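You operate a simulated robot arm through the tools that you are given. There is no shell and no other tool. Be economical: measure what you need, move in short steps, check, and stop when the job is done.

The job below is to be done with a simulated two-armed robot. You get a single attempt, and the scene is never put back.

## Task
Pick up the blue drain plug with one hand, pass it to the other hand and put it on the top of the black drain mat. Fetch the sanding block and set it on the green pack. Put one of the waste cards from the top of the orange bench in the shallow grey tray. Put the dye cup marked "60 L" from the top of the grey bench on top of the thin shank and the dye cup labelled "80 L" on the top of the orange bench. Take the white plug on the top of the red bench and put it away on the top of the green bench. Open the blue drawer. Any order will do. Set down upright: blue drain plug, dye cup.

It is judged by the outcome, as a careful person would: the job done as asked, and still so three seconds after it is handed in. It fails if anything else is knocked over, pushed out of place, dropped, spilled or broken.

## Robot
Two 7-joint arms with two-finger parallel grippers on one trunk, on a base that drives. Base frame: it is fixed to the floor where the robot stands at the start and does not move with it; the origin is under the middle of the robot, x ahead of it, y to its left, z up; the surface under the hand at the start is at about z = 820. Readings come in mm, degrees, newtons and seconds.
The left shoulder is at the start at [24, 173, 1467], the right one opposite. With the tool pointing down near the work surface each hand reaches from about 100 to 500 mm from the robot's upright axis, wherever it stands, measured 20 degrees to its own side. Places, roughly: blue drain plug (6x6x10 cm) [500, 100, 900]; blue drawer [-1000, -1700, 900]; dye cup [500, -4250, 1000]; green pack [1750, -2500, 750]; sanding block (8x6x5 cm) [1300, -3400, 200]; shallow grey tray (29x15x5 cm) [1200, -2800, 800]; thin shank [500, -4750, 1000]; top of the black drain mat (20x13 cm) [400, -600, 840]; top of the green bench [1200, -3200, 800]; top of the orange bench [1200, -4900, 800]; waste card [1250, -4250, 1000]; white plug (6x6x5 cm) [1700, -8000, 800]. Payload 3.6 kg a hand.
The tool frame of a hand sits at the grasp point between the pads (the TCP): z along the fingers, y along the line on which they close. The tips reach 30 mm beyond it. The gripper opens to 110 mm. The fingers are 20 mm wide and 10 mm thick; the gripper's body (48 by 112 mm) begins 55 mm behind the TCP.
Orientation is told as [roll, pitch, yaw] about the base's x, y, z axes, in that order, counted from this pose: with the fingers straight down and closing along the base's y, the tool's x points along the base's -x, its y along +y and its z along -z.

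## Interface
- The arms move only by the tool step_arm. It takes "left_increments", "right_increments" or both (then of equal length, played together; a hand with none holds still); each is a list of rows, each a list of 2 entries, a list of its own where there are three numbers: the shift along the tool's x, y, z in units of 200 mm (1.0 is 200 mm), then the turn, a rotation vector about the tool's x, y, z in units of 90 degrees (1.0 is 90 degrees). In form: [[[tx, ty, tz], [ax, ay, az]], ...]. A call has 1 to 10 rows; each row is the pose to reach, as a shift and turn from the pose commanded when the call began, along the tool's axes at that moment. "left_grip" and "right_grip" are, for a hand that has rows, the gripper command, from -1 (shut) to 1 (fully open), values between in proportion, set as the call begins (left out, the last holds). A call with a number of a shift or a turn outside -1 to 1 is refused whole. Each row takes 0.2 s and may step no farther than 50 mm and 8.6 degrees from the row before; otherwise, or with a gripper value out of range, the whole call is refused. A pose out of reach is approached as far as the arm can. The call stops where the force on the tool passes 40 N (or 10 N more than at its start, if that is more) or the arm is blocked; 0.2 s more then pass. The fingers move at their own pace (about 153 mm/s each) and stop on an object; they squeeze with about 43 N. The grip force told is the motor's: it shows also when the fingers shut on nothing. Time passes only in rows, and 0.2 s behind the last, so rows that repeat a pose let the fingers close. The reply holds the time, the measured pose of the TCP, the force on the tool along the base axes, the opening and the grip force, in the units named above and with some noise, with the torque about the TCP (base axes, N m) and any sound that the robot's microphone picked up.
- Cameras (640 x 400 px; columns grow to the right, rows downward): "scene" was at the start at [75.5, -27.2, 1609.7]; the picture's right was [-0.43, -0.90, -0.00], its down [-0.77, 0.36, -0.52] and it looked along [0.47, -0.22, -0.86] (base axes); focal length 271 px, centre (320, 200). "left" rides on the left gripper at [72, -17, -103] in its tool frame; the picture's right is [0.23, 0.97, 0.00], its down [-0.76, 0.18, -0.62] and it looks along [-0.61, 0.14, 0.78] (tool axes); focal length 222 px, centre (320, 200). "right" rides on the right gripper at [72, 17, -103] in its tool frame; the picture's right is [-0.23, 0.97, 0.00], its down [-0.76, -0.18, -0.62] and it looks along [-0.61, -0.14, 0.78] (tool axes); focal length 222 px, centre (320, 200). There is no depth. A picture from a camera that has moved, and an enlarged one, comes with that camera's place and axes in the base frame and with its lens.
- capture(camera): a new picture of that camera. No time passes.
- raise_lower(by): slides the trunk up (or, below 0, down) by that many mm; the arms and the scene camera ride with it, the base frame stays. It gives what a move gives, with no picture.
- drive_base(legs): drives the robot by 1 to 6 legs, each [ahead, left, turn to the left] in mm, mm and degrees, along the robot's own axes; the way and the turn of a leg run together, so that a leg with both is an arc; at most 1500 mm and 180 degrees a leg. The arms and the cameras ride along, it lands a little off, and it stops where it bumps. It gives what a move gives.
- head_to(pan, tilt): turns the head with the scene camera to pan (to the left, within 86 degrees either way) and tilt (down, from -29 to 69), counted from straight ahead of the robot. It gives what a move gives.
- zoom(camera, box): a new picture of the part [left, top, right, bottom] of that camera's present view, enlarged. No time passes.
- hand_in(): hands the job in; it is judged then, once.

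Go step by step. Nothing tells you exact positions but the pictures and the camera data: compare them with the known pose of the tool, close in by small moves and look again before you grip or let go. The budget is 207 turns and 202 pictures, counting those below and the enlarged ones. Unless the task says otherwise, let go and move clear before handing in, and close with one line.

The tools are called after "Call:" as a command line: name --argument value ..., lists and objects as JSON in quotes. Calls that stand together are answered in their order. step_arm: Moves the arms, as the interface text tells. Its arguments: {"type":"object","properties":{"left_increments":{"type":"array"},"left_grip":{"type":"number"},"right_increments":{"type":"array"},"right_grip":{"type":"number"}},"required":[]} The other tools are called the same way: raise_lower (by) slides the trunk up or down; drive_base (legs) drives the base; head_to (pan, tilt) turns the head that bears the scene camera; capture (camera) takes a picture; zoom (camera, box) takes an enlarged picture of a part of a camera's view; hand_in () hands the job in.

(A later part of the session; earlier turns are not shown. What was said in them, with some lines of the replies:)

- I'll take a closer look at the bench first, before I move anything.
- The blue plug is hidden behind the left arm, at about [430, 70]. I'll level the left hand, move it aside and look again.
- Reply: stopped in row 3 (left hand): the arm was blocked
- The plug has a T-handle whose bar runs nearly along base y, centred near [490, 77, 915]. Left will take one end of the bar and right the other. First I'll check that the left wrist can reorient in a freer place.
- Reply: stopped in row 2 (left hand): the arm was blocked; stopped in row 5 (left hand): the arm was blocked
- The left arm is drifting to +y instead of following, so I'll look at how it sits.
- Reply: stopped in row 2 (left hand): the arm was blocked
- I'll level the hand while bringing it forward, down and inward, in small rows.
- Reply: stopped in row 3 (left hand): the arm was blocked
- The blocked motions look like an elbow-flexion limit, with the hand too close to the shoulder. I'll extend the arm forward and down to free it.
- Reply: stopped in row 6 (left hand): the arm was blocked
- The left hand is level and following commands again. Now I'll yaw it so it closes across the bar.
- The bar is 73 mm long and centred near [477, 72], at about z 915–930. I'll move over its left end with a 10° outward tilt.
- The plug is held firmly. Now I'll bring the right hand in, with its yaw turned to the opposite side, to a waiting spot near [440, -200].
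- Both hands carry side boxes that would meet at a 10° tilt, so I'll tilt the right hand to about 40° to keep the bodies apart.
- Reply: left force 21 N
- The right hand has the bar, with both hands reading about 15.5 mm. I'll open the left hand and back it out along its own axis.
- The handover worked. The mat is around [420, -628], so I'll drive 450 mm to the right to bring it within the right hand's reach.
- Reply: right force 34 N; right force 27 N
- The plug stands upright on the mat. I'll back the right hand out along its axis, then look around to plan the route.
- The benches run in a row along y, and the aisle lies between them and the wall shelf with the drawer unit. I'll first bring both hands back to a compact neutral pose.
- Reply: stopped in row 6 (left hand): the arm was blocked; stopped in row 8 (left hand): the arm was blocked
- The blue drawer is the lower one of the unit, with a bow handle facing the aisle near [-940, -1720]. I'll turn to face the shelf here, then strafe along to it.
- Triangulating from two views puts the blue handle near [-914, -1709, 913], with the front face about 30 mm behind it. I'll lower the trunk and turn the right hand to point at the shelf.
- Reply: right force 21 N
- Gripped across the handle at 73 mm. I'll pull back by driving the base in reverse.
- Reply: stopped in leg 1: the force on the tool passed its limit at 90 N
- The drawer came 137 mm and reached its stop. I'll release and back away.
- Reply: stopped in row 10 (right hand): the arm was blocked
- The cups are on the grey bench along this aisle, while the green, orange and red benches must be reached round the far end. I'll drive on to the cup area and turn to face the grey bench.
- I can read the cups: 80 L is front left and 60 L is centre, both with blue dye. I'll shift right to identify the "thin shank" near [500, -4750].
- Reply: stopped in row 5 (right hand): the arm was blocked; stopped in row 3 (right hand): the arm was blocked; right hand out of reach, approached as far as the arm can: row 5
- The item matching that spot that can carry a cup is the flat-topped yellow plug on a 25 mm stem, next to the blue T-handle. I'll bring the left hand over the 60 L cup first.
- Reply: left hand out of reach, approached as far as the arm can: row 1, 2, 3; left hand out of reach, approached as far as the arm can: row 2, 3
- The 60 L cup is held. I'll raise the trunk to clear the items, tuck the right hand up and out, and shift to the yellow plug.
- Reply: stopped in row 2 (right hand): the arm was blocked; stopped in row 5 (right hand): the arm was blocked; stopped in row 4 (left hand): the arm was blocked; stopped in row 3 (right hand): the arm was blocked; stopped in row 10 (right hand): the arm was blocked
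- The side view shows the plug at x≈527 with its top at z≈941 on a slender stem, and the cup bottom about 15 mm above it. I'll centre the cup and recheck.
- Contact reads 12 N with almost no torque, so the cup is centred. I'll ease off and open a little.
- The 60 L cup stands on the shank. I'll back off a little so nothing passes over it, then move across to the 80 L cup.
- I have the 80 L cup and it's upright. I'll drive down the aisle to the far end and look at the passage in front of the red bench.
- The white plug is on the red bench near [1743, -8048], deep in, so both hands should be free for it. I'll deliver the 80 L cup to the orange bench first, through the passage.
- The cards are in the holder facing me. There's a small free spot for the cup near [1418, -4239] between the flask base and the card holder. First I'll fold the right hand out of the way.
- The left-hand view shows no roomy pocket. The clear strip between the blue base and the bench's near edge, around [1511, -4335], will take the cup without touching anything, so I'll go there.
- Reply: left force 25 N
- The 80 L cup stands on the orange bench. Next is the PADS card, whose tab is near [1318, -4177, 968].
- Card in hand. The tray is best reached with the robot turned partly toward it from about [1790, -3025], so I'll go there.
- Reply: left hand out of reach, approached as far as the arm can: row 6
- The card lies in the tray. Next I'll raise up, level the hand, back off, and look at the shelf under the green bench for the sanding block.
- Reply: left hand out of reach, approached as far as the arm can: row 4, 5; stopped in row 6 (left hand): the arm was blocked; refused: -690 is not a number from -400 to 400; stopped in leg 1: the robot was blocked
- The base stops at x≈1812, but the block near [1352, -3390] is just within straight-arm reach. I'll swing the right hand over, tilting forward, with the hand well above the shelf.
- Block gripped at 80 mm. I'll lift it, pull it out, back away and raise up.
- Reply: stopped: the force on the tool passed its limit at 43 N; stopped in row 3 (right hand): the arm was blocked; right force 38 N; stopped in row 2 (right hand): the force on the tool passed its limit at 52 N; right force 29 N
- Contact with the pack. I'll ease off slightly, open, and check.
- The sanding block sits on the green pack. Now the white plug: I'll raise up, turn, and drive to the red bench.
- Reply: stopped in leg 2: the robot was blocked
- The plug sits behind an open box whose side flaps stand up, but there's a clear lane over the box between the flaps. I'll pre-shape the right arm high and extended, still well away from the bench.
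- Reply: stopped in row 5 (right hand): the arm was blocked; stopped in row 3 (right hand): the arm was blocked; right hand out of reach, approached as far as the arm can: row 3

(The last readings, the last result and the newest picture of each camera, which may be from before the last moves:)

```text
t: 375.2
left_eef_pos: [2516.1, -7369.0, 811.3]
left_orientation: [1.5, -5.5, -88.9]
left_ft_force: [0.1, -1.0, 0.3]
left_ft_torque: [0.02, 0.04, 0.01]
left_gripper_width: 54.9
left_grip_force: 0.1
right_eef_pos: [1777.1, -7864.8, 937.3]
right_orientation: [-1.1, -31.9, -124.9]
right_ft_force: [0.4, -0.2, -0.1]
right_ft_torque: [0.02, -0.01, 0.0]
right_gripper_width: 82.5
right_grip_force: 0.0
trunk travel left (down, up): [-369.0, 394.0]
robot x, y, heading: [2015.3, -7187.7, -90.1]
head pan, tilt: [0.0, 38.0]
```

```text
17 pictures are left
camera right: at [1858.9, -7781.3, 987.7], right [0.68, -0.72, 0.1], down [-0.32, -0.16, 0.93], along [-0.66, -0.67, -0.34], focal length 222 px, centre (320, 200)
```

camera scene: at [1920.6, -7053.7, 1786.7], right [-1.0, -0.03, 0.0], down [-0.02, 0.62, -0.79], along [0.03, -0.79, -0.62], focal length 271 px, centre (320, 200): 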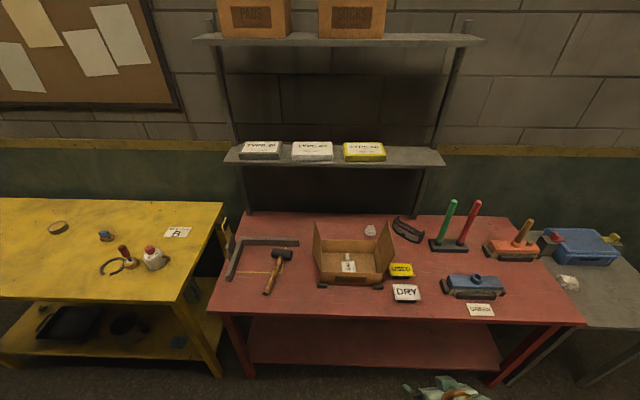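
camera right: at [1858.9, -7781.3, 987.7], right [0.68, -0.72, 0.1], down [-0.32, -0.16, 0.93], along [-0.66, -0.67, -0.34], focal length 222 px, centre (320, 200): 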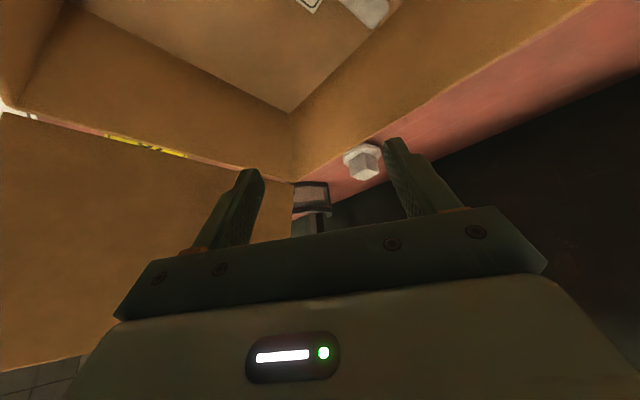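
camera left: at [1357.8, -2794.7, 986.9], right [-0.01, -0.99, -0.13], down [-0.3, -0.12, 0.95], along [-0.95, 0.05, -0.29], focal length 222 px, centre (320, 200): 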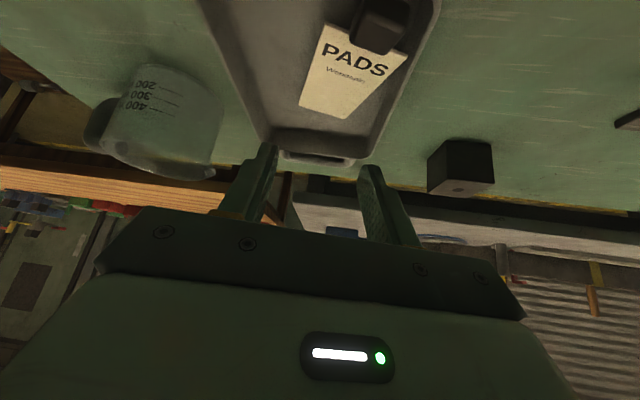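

Call:
drive_base --legs '[[162, 0, 0]]'

Call:
drive_base --legs '[[0, -66, 0]]'

Call:
capture --camera "right"

```text
t: 376.7
left_eef_pos: [2515.6, -7531.1, 810.4]
left_orientation: [1.5, -5.5, -89.1]
left_ft_force: [-0.3, 0.8, -1.0]
left_ft_torque: [0.04, -0.01, -0.03]
left_gripper_width: 54.9
left_grip_force: 0.0
right_eef_pos: [1775.2, -8028.0, 936.5]
right_orientation: [-1.0, -32.0, -125.0]
right_ft_force: [-0.1, -0.7, -0.9]
right_ft_torque: [0.01, -0.02, 0.0]
right_gripper_width: 82.5
right_grip_force: 0.0
trunk travel left (down, up): [-369.0, 394.0]
robot x, y, heading: [2013.1, -7348.0, -90.2]
head pan, tilt: [0.0, 38.0]
```

```text
t: 377.7
left_eef_pos: [2447.9, -7531.1, 812.1]
left_orientation: [1.6, -5.5, -89.0]
left_ft_force: [-0.9, -1.0, -0.3]
left_ft_torque: [-0.02, 0.01, -0.02]
left_gripper_width: 55.0
left_grip_force: 0.1
right_eef_pos: [1707.4, -8025.4, 938.6]
right_orientation: [-1.0, -31.9, -125.2]
right_ft_force: [-1.0, 0.0, 0.2]
right_ft_torque: [0.01, -0.02, 0.01]
right_gripper_width: 82.2
right_grip_force: 0.0
trunk travel left (down, up): [-369.0, 394.0]
robot x, y, heading: [1949.3, -7346.0, -90.1]
head pan, tilt: [0.0, 38.0]
```

```text
16 pictures are left
camera right: at [1789.0, -7941.9, 988.0], right [0.68, -0.73, 0.11], down [-0.32, -0.16, 0.93], along [-0.66, -0.67, -0.34], focal length 222 px, centre (320, 200)
```

right: 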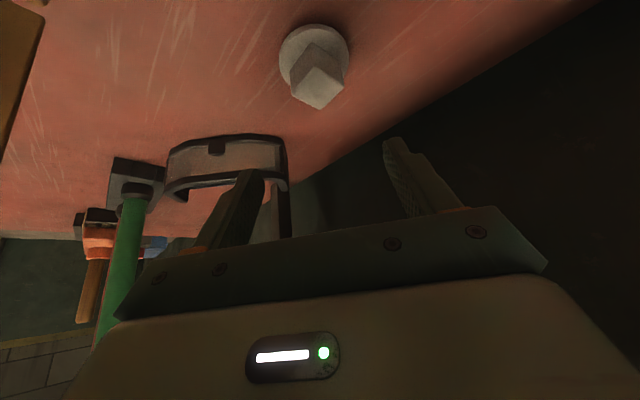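

Call:
drive_base --legs '[[11, -4, 0]]'

Call:
raise_lower --by -58

Call:
capture --camera "right"

```text
t: 378.4
left_eef_pos: [2445.5, -7541.5, 811.5]
left_orientation: [1.5, -5.6, -88.9]
left_ft_force: [-1.0, 0.3, 0.2]
left_ft_torque: [0.02, 0.01, 0.0]
left_gripper_width: 55.2
left_grip_force: 0.1
right_eef_pos: [1705.1, -8036.9, 939.8]
right_orientation: [-1.1, -32.0, -125.1]
right_ft_force: [-0.2, 0.4, -0.8]
right_ft_torque: [0.03, -0.02, 0.0]
right_gripper_width: 82.3
right_grip_force: 0.1
trunk travel left (down, up): [-369.0, 394.0]
robot x, y, heading: [1946.1, -7363.6, -90.2]
head pan, tilt: [0.0, 38.0]
```

```text
t: 379.4
left_eef_pos: [2445.9, -7541.8, 753.7]
left_orientation: [1.4, -5.6, -89.0]
left_ft_force: [1.1, 0.6, -0.2]
left_ft_torque: [-0.01, -0.02, 0.03]
left_gripper_width: 55.1
left_grip_force: 0.0
right_eef_pos: [1704.1, -8036.2, 881.7]
right_orientation: [-1.1, -32.0, -125.0]
right_ft_force: [0.2, -0.5, 0.7]
right_ft_torque: [0.0, 0.0, 0.01]
right_gripper_width: 82.6
right_grip_force: 0.1
trunk travel left (down, up): [-311.0, 452.0]
robot x, y, heading: [1946.4, -7360.1, -90.3]
head pan, tilt: [0.0, 38.0]
```

```text
15 pictures are left
camera right: at [1786.7, -7952.5, 930.8], right [0.68, -0.72, 0.1], down [-0.32, -0.16, 0.93], along [-0.66, -0.67, -0.34], focal length 222 px, centre (320, 200)
```

right: 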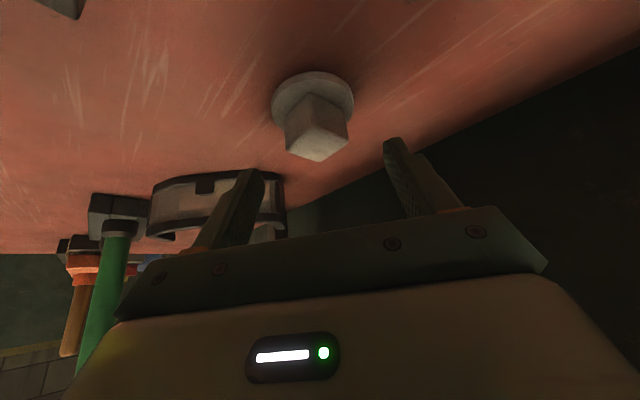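

Call:
raise_lower --by -24

Call:
step_arm --right_increments '[[[0, 0, 0], [0, 0, 0]], [[0, 0, 0], [0, 0, 0]], [[0, 0, 0], [0, 0, 0]], [[0, 0, 0], [0, 0, 0]]]' --right_grip -1

Call:
capture --camera "right"

```text
t: 380.1
left_eef_pos: [2445.8, -7541.4, 728.1]
left_orientation: [1.5, -5.6, -89.0]
left_ft_force: [-0.3, 0.4, -0.1]
left_ft_torque: [-0.03, 0.03, 0.0]
left_gripper_width: 55.0
left_grip_force: 0.1
right_eef_pos: [1704.8, -8035.5, 857.8]
right_orientation: [-1.1, -31.9, -125.2]
right_ft_force: [0.4, 0.4, -0.1]
right_ft_torque: [0.0, -0.02, 0.0]
right_gripper_width: 82.5
right_grip_force: 0.0
trunk travel left (down, up): [-287.0, 476.0]
robot x, y, heading: [1943.6, -7355.4, -90.3]
head pan, tilt: [0.0, 38.0]
```

```text
t: 381.1
left_eef_pos: [2445.7, -7541.7, 728.7]
left_orientation: [1.4, -5.5, -89.0]
left_ft_force: [-0.4, 0.7, 0.2]
left_ft_torque: [-0.03, 0.01, -0.01]
left_gripper_width: 54.7
left_grip_force: 0.1
right_eef_pos: [1704.7, -8037.5, 856.8]
right_orientation: [-1.1, -32.0, -125.2]
right_ft_force: [0.4, 0.3, 1.8]
right_ft_torque: [-0.05, -0.05, 0.0]
right_gripper_width: 43.1
right_grip_force: 43.0
trunk travel left (down, up): [-287.0, 476.0]
robot x, y, heading: [1941.7, -7359.7, -90.2]
head pan, tilt: [0.0, 38.0]
```

```text
14 pictures are left
camera right: at [1786.9, -7952.8, 906.5], right [0.68, -0.73, 0.11], down [-0.32, -0.16, 0.93], along [-0.66, -0.67, -0.34], focal length 222 px, centre (320, 200)
```

right: 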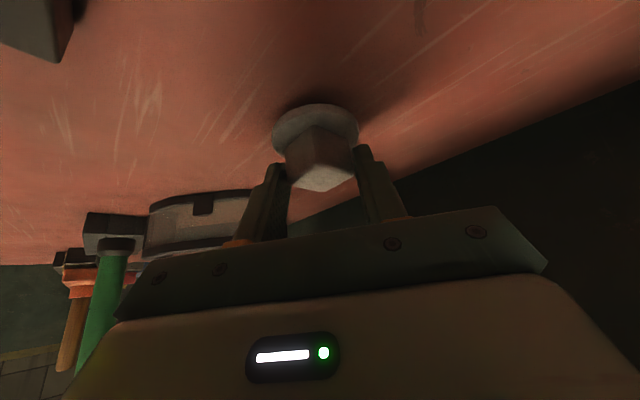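

Call:
raise_lower --by 100

Call:
capture --camera "right"

```text
t: 382.4
left_eef_pos: [2446.1, -7542.2, 828.2]
left_orientation: [1.5, -5.5, -89.0]
left_ft_force: [-0.4, -0.5, -0.2]
left_ft_torque: [0.0, 0.02, -0.01]
left_gripper_width: 55.0
left_grip_force: 0.1
right_eef_pos: [1704.1, -8036.8, 955.6]
right_orientation: [-1.1, -31.8, -125.0]
right_ft_force: [-0.9, 0.1, -0.4]
right_ft_torque: [0.0, 0.01, -0.02]
right_gripper_width: 43.1
right_grip_force: 43.1
trunk travel left (down, up): [-387.0, 376.0]
robot x, y, heading: [1942.6, -7360.3, -90.2]
head pan, tilt: [0.0, 38.0]
```

```text
13 pictures are left
camera right: at [1786.8, -7953.0, 1005.7], right [0.68, -0.73, 0.1], down [-0.32, -0.16, 0.93], along [-0.66, -0.67, -0.34], focal length 222 px, centre (320, 200)
```

right: 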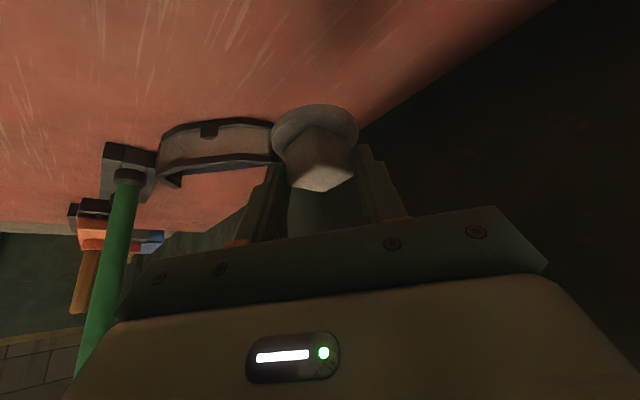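

Call:
raise_lower --by 60

Call:
drive_base --legs '[[0, 75, 0], [-420, 0, 0]]'

Call:
raise_lower --by 200

Call:
drive_base --legs '[[0, 0, 180], [0, -60, 0], [1500, 0, 0], [1500, 0, 0]]'

```text
t: 383.4
left_eef_pos: [2445.9, -7541.2, 887.2]
left_orientation: [1.5, -5.5, -89.1]
left_ft_force: [-0.1, -0.3, 0.8]
left_ft_torque: [0.02, 0.01, 0.01]
left_gripper_width: 55.1
left_grip_force: 0.0
right_eef_pos: [1703.7, -8037.2, 1016.1]
right_orientation: [-1.1, -32.1, -125.1]
right_ft_force: [0.2, -0.2, -0.6]
right_ft_torque: [-0.01, 0.0, 0.01]
right_gripper_width: 43.3
right_grip_force: 43.3
trunk travel left (down, up): [-447.0, 316.0]
robot x, y, heading: [1943.1, -7356.6, -90.4]
head pan, tilt: [0.0, 38.0]
```

```text
t: 386.7
left_eef_pos: [2522.8, -7112.8, 888.3]
left_orientation: [1.5, -5.6, -88.1]
left_ft_force: [0.9, 0.9, 0.7]
left_ft_torque: [-0.03, -0.01, 0.03]
left_gripper_width: 55.1
left_grip_force: 0.1
right_eef_pos: [1788.7, -7617.1, 1016.6]
right_orientation: [-1.1, -32.1, -124.2]
right_ft_force: [0.0, -0.1, 0.6]
right_ft_torque: [0.0, 0.0, -0.02]
right_gripper_width: 42.9
right_grip_force: 43.0
trunk travel left (down, up): [-447.0, 316.0]
robot x, y, heading: [2018.8, -6936.8, -89.4]
head pan, tilt: [0.0, 38.0]
```

```text
t: 388.9
left_eef_pos: [2522.5, -7112.6, 1087.8]
left_orientation: [1.6, -5.4, -88.3]
left_ft_force: [-0.3, 0.3, 0.2]
left_ft_torque: [0.0, 0.01, 0.0]
left_gripper_width: 54.9
left_grip_force: 0.0
right_eef_pos: [1788.2, -7617.9, 1215.9]
right_orientation: [-1.1, -32.1, -124.3]
right_ft_force: [0.4, -0.2, -0.7]
right_ft_torque: [0.01, 0.0, -0.02]
right_gripper_width: 43.1
right_grip_force: 42.9
trunk travel left (down, up): [-647.0, 116.0]
robot x, y, heading: [2019.4, -6933.2, -89.4]
head pan, tilt: [0.0, 38.0]
```

```text
t: 411.2
left_eef_pos: [1619.2, -3752.3, 1088.3]
left_orientation: [1.6, -5.5, 89.3]
left_ft_force: [0.0, -0.1, -0.1]
left_ft_torque: [0.0, -0.01, 0.03]
left_gripper_width: 55.0
left_grip_force: 0.0
right_eef_pos: [2374.4, -3280.0, 1216.1]
right_orientation: [-1.2, -32.0, 53.1]
right_ft_force: [-0.1, -0.2, -0.3]
right_ft_torque: [-0.01, 0.01, 0.02]
right_gripper_width: 42.1
right_grip_force: 42.7
trunk travel left (down, up): [-647.0, 116.0]
robot x, y, heading: [2115.1, -3951.2, 87.9]
head pan, tilt: [0.0, 38.0]
```

Call:
drive_base --legs '[[0, 0, 2.1], [811, 0, 0], [0, 0, 90]]'

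Call:
head_to --pan -20 --tilt 42

Call:
capture --camera "scene"

Call:
capture --camera "right"

```text
t: 419.7
left_eef_pos: [1934.1, -3642.7, 1088.0]
left_orientation: [1.5, -5.5, -178.9]
left_ft_force: [-0.6, 0.7, 0.4]
left_ft_torque: [-0.03, 0.02, -0.01]
left_gripper_width: 55.0
left_grip_force: 0.1
right_eef_pos: [1439.2, -2902.0, 1217.5]
right_orientation: [-1.1, -31.9, 145.0]
right_ft_force: [-0.2, -0.1, -0.1]
right_ft_torque: [0.01, 0.0, 0.04]
right_gripper_width: 40.7
right_grip_force: 43.1
trunk travel left (down, up): [-647.0, 116.0]
robot x, y, heading: [2114.2, -3141.2, 179.7]
head pan, tilt: [0.0, 38.0]
```

```text
t: 420.6
left_eef_pos: [1933.8, -3642.0, 1089.2]
left_orientation: [1.5, -5.6, -179.1]
left_ft_force: [0.6, -0.5, 0.2]
left_ft_torque: [-0.03, 0.01, -0.02]
left_gripper_width: 54.9
left_grip_force: 0.1
right_eef_pos: [1438.8, -2901.8, 1216.0]
right_orientation: [-1.1, -31.9, 145.0]
right_ft_force: [-0.1, 0.3, -0.2]
right_ft_torque: [0.02, -0.02, 0.0]
right_gripper_width: 40.8
right_grip_force: 43.2
trunk travel left (down, up): [-647.0, 116.0]
robot x, y, heading: [2116.0, -3142.2, 179.6]
head pan, tilt: [-20.0, 42.0]
```

```text
12 pictures are left
camera scene: at [2025.0, -3111.0, 1698.8], right [0.35, 0.94, 0.0], down [0.63, -0.23, -0.74], along [-0.7, 0.26, -0.67], focal length 271 px, centre (320, 200)
```

scene: 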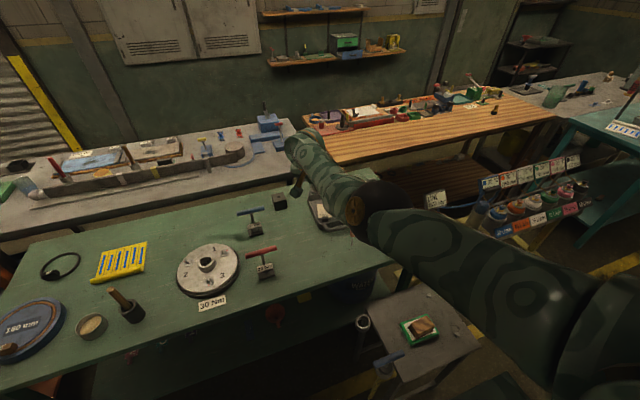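

```text
11 pictures are left
camera right: at [1522.8, -2984.3, 1266.2], right [-0.72, -0.68, 0.1], down [-0.16, 0.32, 0.93], along [-0.67, 0.66, -0.34], focal length 222 px, centre (320, 200)
```

right: 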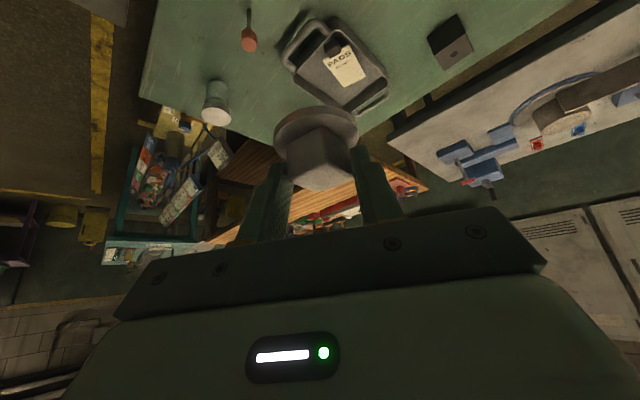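

Call:
raise_lower --by -290

Call:
raise_lower --by -18

Call:
capture --camera "right"

```text
t: 423.5
left_eef_pos: [1934.4, -3642.2, 798.8]
left_orientation: [1.5, -5.6, -179.0]
left_ft_force: [-0.8, 0.3, 0.3]
left_ft_torque: [-0.02, 0.01, 0.0]
left_gripper_width: 55.2
left_grip_force: 0.1
right_eef_pos: [1438.8, -2901.8, 927.4]
right_orientation: [-1.1, -32.0, 144.9]
right_ft_force: [0.6, -0.2, -0.9]
right_ft_torque: [0.02, 0.02, -0.02]
right_gripper_width: 30.7
right_grip_force: 43.1
trunk travel left (down, up): [-357.0, 406.0]
robot x, y, heading: [2116.9, -3141.1, 179.9]
head pan, tilt: [-20.0, 42.0]
```

```text
t: 424.1
left_eef_pos: [1934.5, -3642.7, 780.2]
left_orientation: [1.5, -5.5, -179.0]
left_ft_force: [-0.1, 0.2, -0.8]
left_ft_torque: [0.01, 0.0, 0.0]
left_gripper_width: 55.0
left_grip_force: 0.1
right_eef_pos: [1439.1, -2902.0, 908.4]
right_orientation: [-1.0, -31.9, 145.0]
right_ft_force: [-0.7, 0.3, -0.6]
right_ft_torque: [-0.01, 0.03, -0.01]
right_gripper_width: 30.5
right_grip_force: 43.2
trunk travel left (down, up): [-339.0, 424.0]
robot x, y, heading: [2114.4, -3145.2, 179.5]
head pan, tilt: [-20.0, 42.0]
```

```text
10 pictures are left
camera right: at [1523.3, -2984.3, 958.7], right [-0.72, -0.68, 0.11], down [-0.16, 0.32, 0.93], along [-0.67, 0.66, -0.34], focal length 222 px, centre (320, 200)
```

right: 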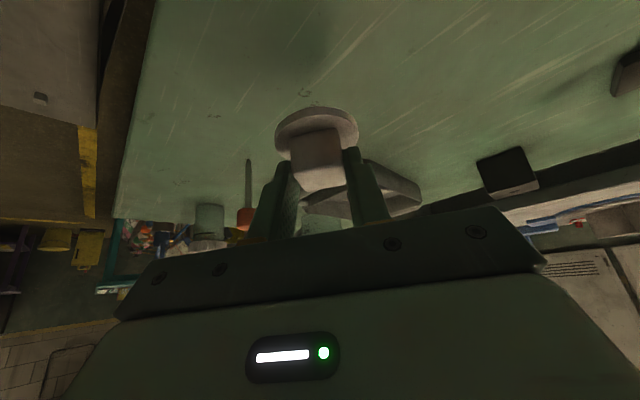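

Call:
raise_lower --by -10

Call:
raise_lower --by -6

Call:
raise_lower --by -6

```text
t: 424.7
left_eef_pos: [1933.7, -3642.5, 771.5]
left_orientation: [1.5, -5.7, -178.9]
left_ft_force: [0.0, -0.3, -0.4]
left_ft_torque: [0.01, 0.01, 0.02]
left_gripper_width: 55.2
left_grip_force: 0.0
right_eef_pos: [1439.5, -2901.1, 899.7]
right_orientation: [-1.1, -32.0, 145.1]
right_ft_force: [-0.4, 0.1, -1.1]
right_ft_torque: [0.03, 0.01, -0.02]
right_gripper_width: 30.6
right_grip_force: 42.5
trunk travel left (down, up): [-329.0, 434.0]
robot x, y, heading: [2112.8, -3140.2, 179.5]
head pan, tilt: [-20.0, 42.0]
```

```text
t: 425.3
left_eef_pos: [1933.5, -3641.9, 765.0]
left_orientation: [1.5, -5.6, -179.0]
left_ft_force: [-0.3, 1.0, 0.0]
left_ft_torque: [0.02, -0.01, -0.01]
left_gripper_width: 55.1
left_grip_force: 0.1
right_eef_pos: [1438.8, -2901.9, 892.2]
right_orientation: [-1.1, -32.0, 144.9]
right_ft_force: [-0.4, 0.5, -1.1]
right_ft_torque: [0.0, -0.01, -0.02]
right_gripper_width: 30.9
right_grip_force: 43.1
trunk travel left (down, up): [-323.0, 440.0]
robot x, y, heading: [2114.5, -3139.1, 179.6]
head pan, tilt: [-20.0, 42.0]
```

```text
t: 425.8
left_eef_pos: [1934.7, -3642.7, 759.2]
left_orientation: [1.4, -5.6, -179.0]
left_ft_force: [0.2, 0.2, 0.2]
left_ft_torque: [0.0, 0.0, 0.01]
left_gripper_width: 55.2
left_grip_force: 0.0
right_eef_pos: [1438.4, -2901.5, 886.6]
right_orientation: [-1.1, -32.0, 144.9]
right_ft_force: [-0.5, -0.2, -0.4]
right_ft_torque: [0.02, -0.04, 0.02]
right_gripper_width: 30.8
right_grip_force: 43.5
trunk travel left (down, up): [-317.0, 446.0]
robot x, y, heading: [2116.6, -3141.0, 179.8]
head pan, tilt: [-20.0, 42.0]
```

Call:
raise_lower --by -6

Call:
raise_lower --by -6

Call:
raise_lower --by -5

```text
t: 426.4
left_eef_pos: [1934.0, -3642.2, 753.2]
left_orientation: [1.5, -5.6, -179.0]
left_ft_force: [0.1, -0.4, -0.7]
left_ft_torque: [0.01, 0.01, 0.02]
left_gripper_width: 55.0
left_grip_force: 0.1
right_eef_pos: [1439.1, -2902.2, 881.1]
right_orientation: [-1.1, -32.0, 145.1]
right_ft_force: [0.1, -0.8, -1.2]
right_ft_torque: [0.0, -0.01, 0.01]
right_gripper_width: 30.8
right_grip_force: 43.1
trunk travel left (down, up): [-311.0, 452.0]
robot x, y, heading: [2113.4, -3141.3, 179.9]
head pan, tilt: [-20.0, 42.0]
```

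```text
t: 426.9
left_eef_pos: [1933.7, -3643.3, 746.1]
left_orientation: [1.5, -5.6, -179.0]
left_ft_force: [-0.1, 0.0, 0.1]
left_ft_torque: [0.01, -0.02, 0.01]
left_gripper_width: 55.2
left_grip_force: 0.1
right_eef_pos: [1440.6, -2901.5, 874.4]
right_orientation: [-1.1, -32.0, 144.9]
right_ft_force: [-0.9, -0.3, -0.3]
right_ft_torque: [0.01, -0.03, 0.0]
right_gripper_width: 30.6
right_grip_force: 43.1
trunk travel left (down, up): [-305.0, 458.0]
robot x, y, heading: [2112.7, -3143.3, 179.6]
head pan, tilt: [-20.0, 42.0]
```

```text
t: 427.4
left_eef_pos: [1934.4, -3642.6, 741.5]
left_orientation: [1.5, -5.6, -179.0]
left_ft_force: [-0.5, 0.0, 0.1]
left_ft_torque: [0.0, 0.01, 0.01]
left_gripper_width: 55.3
left_grip_force: 0.1
right_eef_pos: [1439.2, -2901.4, 869.0]
right_orientation: [-1.1, -32.1, 145.0]
right_ft_force: [0.2, 0.5, 0.2]
right_ft_torque: [0.0, -0.02, 0.0]
right_gripper_width: 30.8
right_grip_force: 43.3
trunk travel left (down, up): [-300.0, 463.0]
robot x, y, heading: [2112.0, -3139.8, 179.8]
head pan, tilt: [-20.0, 42.0]
```

Call:
raise_lower --by -6

Call:
raise_lower --by -4

Call:
capture --camera "right"

```text
t: 428.0
left_eef_pos: [1934.5, -3642.3, 736.0]
left_orientation: [1.5, -5.5, -179.0]
left_ft_force: [1.3, 0.6, -0.3]
left_ft_torque: [-0.01, -0.05, 0.0]
left_gripper_width: 55.0
left_grip_force: 0.1
right_eef_pos: [1438.9, -2902.9, 863.6]
right_orientation: [-1.1, -32.0, 144.9]
right_ft_force: [0.5, -0.2, -0.3]
right_ft_torque: [-0.01, -0.02, 0.01]
right_gripper_width: 30.5
right_grip_force: 42.3
trunk travel left (down, up): [-294.0, 469.0]
robot x, y, heading: [2115.8, -3143.5, 179.7]
head pan, tilt: [-20.0, 42.0]
```

```text
t: 428.5
left_eef_pos: [1934.5, -3642.3, 731.2]
left_orientation: [1.5, -5.5, -179.0]
left_ft_force: [0.1, -0.4, -0.4]
left_ft_torque: [-0.01, 0.01, 0.01]
left_gripper_width: 55.1
left_grip_force: 0.1
right_eef_pos: [1438.6, -2902.0, 859.9]
right_orientation: [-1.0, -32.0, 144.9]
right_ft_force: [-1.1, -0.3, 0.5]
right_ft_torque: [-0.05, 0.04, -0.02]
right_gripper_width: 30.8
right_grip_force: 43.3
trunk travel left (down, up): [-290.0, 473.0]
robot x, y, heading: [2119.6, -3141.3, 179.6]
head pan, tilt: [-20.0, 42.0]
```

```text
9 pictures are left
camera right: at [1522.8, -2984.2, 909.4], right [-0.72, -0.68, 0.11], down [-0.16, 0.32, 0.93], along [-0.67, 0.66, -0.34], focal length 222 px, centre (320, 200)
```

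right: 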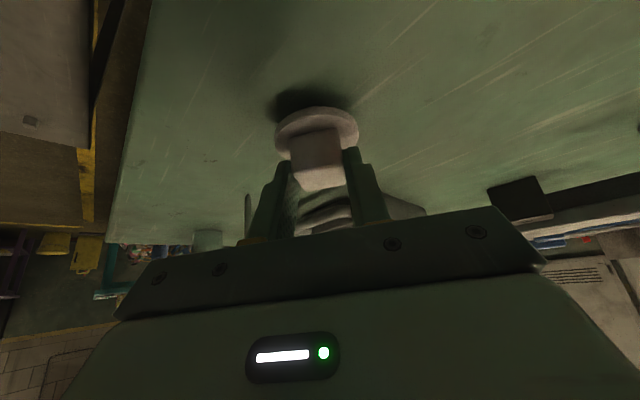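

Almost down: the shadow is meeting the flange. A few more millimetres.

Call:
raise_lower --by -4

Call:
raise_lower --by -4

Call:
raise_lower --by -4

```text
t: 429.1
left_eef_pos: [1934.0, -3642.2, 727.3]
left_orientation: [1.5, -5.7, -179.0]
left_ft_force: [-0.9, 0.7, 0.4]
left_ft_torque: [-0.03, -0.01, -0.05]
left_gripper_width: 54.8
left_grip_force: 0.1
right_eef_pos: [1438.0, -2901.8, 859.0]
right_orientation: [-0.9, -32.3, 144.8]
right_ft_force: [-0.4, 1.5, 16.9]
right_ft_torque: [0.09, 0.32, 0.0]
right_gripper_width: 30.6
right_grip_force: 42.8
trunk travel left (down, up): [-286.0, 477.0]
robot x, y, heading: [2117.2, -3143.2, 179.8]
head pan, tilt: [-20.0, 42.0]
```

```text
t: 429.6
left_eef_pos: [1935.0, -3642.7, 725.0]
left_orientation: [1.5, -5.7, -179.0]
left_ft_force: [-0.7, 0.1, -0.2]
left_ft_torque: [0.02, -0.03, -0.01]
left_gripper_width: 55.0
left_grip_force: 0.1
right_eef_pos: [1439.1, -2902.6, 858.7]
right_orientation: [-0.7, -32.7, 144.7]
right_ft_force: [-1.0, 1.7, 37.1]
right_ft_torque: [0.32, 0.48, 0.03]
right_gripper_width: 30.6
right_grip_force: 43.5
trunk travel left (down, up): [-282.0, 481.0]
robot x, y, heading: [2117.7, -3141.0, 179.7]
head pan, tilt: [-20.0, 42.0]
```

```text
t: 430.1
left_eef_pos: [1935.6, -3642.0, 719.3]
left_orientation: [1.6, -5.8, -179.0]
left_ft_force: [-0.7, -0.3, -0.1]
left_ft_torque: [0.01, 0.02, 0.0]
left_gripper_width: 55.2
left_grip_force: 0.0
right_eef_pos: [1439.9, -2901.8, 854.1]
right_orientation: [-0.9, -32.5, 144.7]
right_ft_force: [-0.5, 0.9, 39.1]
right_ft_torque: [0.27, 0.29, -0.03]
right_gripper_width: 31.0
right_grip_force: 43.4
trunk travel left (down, up): [-278.0, 485.0]
robot x, y, heading: [2116.6, -3143.6, 179.7]
head pan, tilt: [-20.0, 42.0]
```

It's down, so I'll ease up, release, retreat and verify.

Call:
raise_lower --by 7

Call:
step_arm --right_increments '[[[0, 0, 0], [0, 0, 0]], [[0, 0, 0], [0, 0, 0]], [[0, 0, 0], [0, 0, 0]]]' --right_grip 0.3

Call:
raise_lower --by 200

Call:
capture --camera "right"

```text
t: 430.7
left_eef_pos: [1935.2, -3642.8, 725.6]
left_orientation: [1.5, -5.6, -178.9]
left_ft_force: [-0.1, 0.4, 0.0]
left_ft_torque: [-0.02, 0.01, -0.01]
left_gripper_width: 54.7
left_grip_force: 0.1
right_eef_pos: [1440.3, -2902.4, 854.8]
right_orientation: [-1.1, -31.8, 145.0]
right_ft_force: [-3.9, 0.6, 15.1]
right_ft_torque: [0.16, 0.4, 0.0]
right_gripper_width: 30.9
right_grip_force: 42.7
trunk travel left (down, up): [-285.0, 478.0]
robot x, y, heading: [2115.3, -3141.7, 179.5]
head pan, tilt: [-20.0, 42.0]
```

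```text
t: 431.5
left_eef_pos: [1933.9, -3641.6, 726.7]
left_orientation: [1.4, -5.4, -179.0]
left_ft_force: [-0.5, 0.7, 0.1]
left_ft_torque: [-0.02, 0.01, -0.02]
left_gripper_width: 55.0
left_grip_force: 0.1
right_eef_pos: [1439.1, -2902.3, 853.1]
right_orientation: [-1.0, -31.9, 145.0]
right_ft_force: [-0.5, -0.8, -0.2]
right_ft_torque: [-0.02, 0.0, 0.02]
right_gripper_width: 71.5
right_grip_force: 0.0
trunk travel left (down, up): [-285.0, 478.0]
robot x, y, heading: [2115.3, -3142.0, 179.6]
head pan, tilt: [-20.0, 42.0]
```

```text
t: 433.6
left_eef_pos: [1934.7, -3642.4, 926.0]
left_orientation: [1.6, -5.5, -179.0]
left_ft_force: [0.0, -0.3, 0.1]
left_ft_torque: [0.01, -0.01, 0.02]
left_gripper_width: 55.1
left_grip_force: 0.1
right_eef_pos: [1438.6, -2901.3, 1054.9]
right_orientation: [-1.1, -31.9, 145.0]
right_ft_force: [0.0, -0.2, 0.1]
right_ft_torque: [0.02, -0.02, 0.02]
right_gripper_width: 71.5
right_grip_force: 0.1
trunk travel left (down, up): [-485.0, 278.0]
robot x, y, heading: [2115.3, -3144.2, 179.7]
head pan, tilt: [-20.0, 42.0]
```

```text
8 pictures are left
camera right: at [1522.8, -2984.2, 1103.7], right [-0.72, -0.68, 0.1], down [-0.16, 0.32, 0.93], along [-0.67, 0.66, -0.34], focal length 222 px, centre (320, 200)
```

right: 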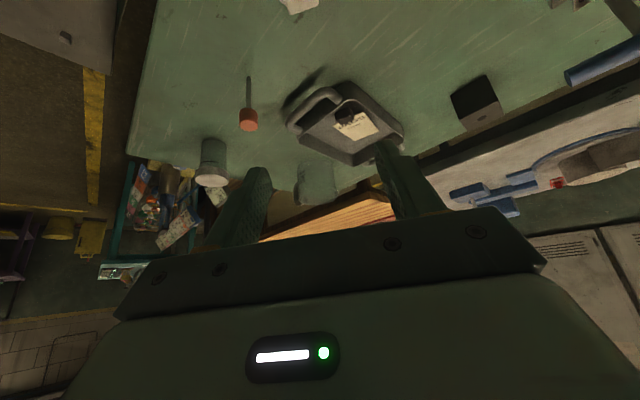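

Call:
drive_base --legs '[[-200, 0, 0]]'

Call:
head_to --pan 15 --tilt 35

Call:
capture --camera "scene"

Call:
zoom --camera "scene" --box '[20, 100, 220, 220]'

Call:
zoom --camera "scene" --box '[380, 150, 640, 320]'

```text
t: 435.2
left_eef_pos: [2134.5, -3642.6, 926.9]
left_orientation: [1.4, -5.6, -179.0]
left_ft_force: [0.2, 0.2, 0.0]
left_ft_torque: [0.01, 0.01, 0.02]
left_gripper_width: 55.1
left_grip_force: 0.0
right_eef_pos: [1639.0, -2903.5, 1054.7]
right_orientation: [-1.1, -32.0, 144.9]
right_ft_force: [0.2, 0.0, 0.5]
right_ft_torque: [-0.01, 0.02, -0.01]
right_gripper_width: 71.3
right_grip_force: 0.1
trunk travel left (down, up): [-485.0, 278.0]
robot x, y, heading: [2315.1, -3144.9, 179.7]
head pan, tilt: [-20.0, 42.0]
```

```text
t: 436.3
left_eef_pos: [2135.4, -3642.6, 925.7]
left_orientation: [1.4, -5.6, -179.0]
left_ft_force: [-0.6, 0.3, 0.2]
left_ft_torque: [0.03, 0.01, -0.03]
left_gripper_width: 55.1
left_grip_force: 0.2
right_eef_pos: [1638.9, -2903.3, 1054.4]
right_orientation: [-1.1, -32.1, 145.0]
right_ft_force: [-0.8, -0.6, -0.3]
right_ft_torque: [-0.02, 0.01, 0.02]
right_gripper_width: 71.5
right_grip_force: 0.2
trunk travel left (down, up): [-485.0, 278.0]
robot x, y, heading: [2319.8, -3143.7, 179.5]
head pan, tilt: [15.0, 35.0]
```

```text
7 pictures are left
camera scene: at [2204.8, -3163.0, 1546.7], right [-0.25, 0.97, 0.0], down [0.56, 0.15, -0.82], along [-0.79, -0.21, -0.57], focal length 271 px, centre (320, 200)
```

scene: 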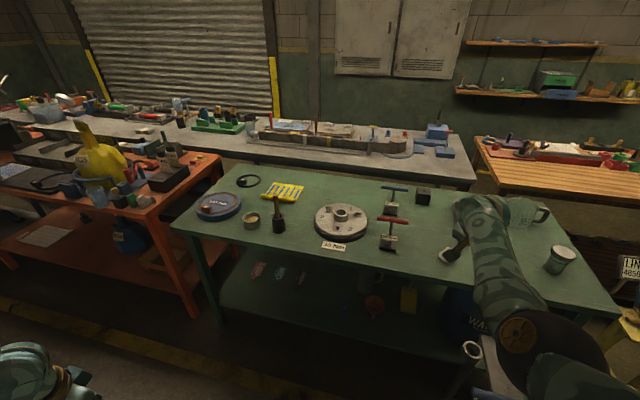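

```text
3.20 times, centred on (120, 160) of scene
camera zoom: at [2204.8, -3163.0, 1546.7], right [-0.25, 0.97, 0.0], down [0.56, 0.15, -0.82], along [-0.79, -0.21, -0.57], focal length 868 px, centre (960, 328)
```

zoom: 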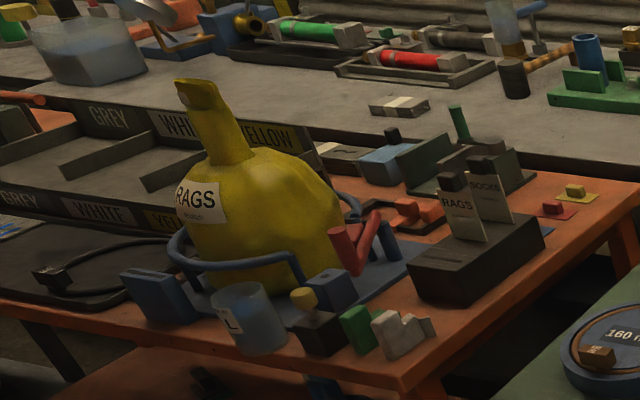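

```text
2.35 times, centred on (510, 235) of scene
camera zoom: at [2204.8, -3163.0, 1546.7], right [-0.25, 0.97, 0.0], down [0.56, 0.15, -0.82], along [-0.79, -0.21, -0.57], focal length 638 px, centre (-127, 118)
```

zoom: 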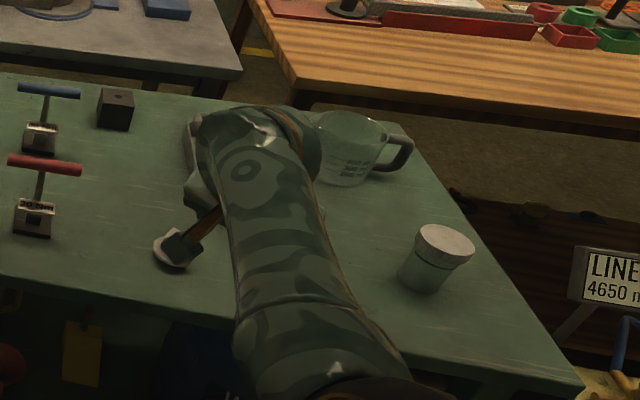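

The 80 L cup, the 60 L cup on the shank, the card, the white plug and the sanding block all look right, and both hands are clear. I'm handing it in.

Call:
hand_in

```text
The job is handed in.
```

I handed the job in with all the listed steps carried out. I took the "thin shank" to be the flat-topped yellow "25 mm" plug at that spot and stood the 60 L cup on it; the 80 L cup stands on the orange bench with a slight overhang at the near edge.
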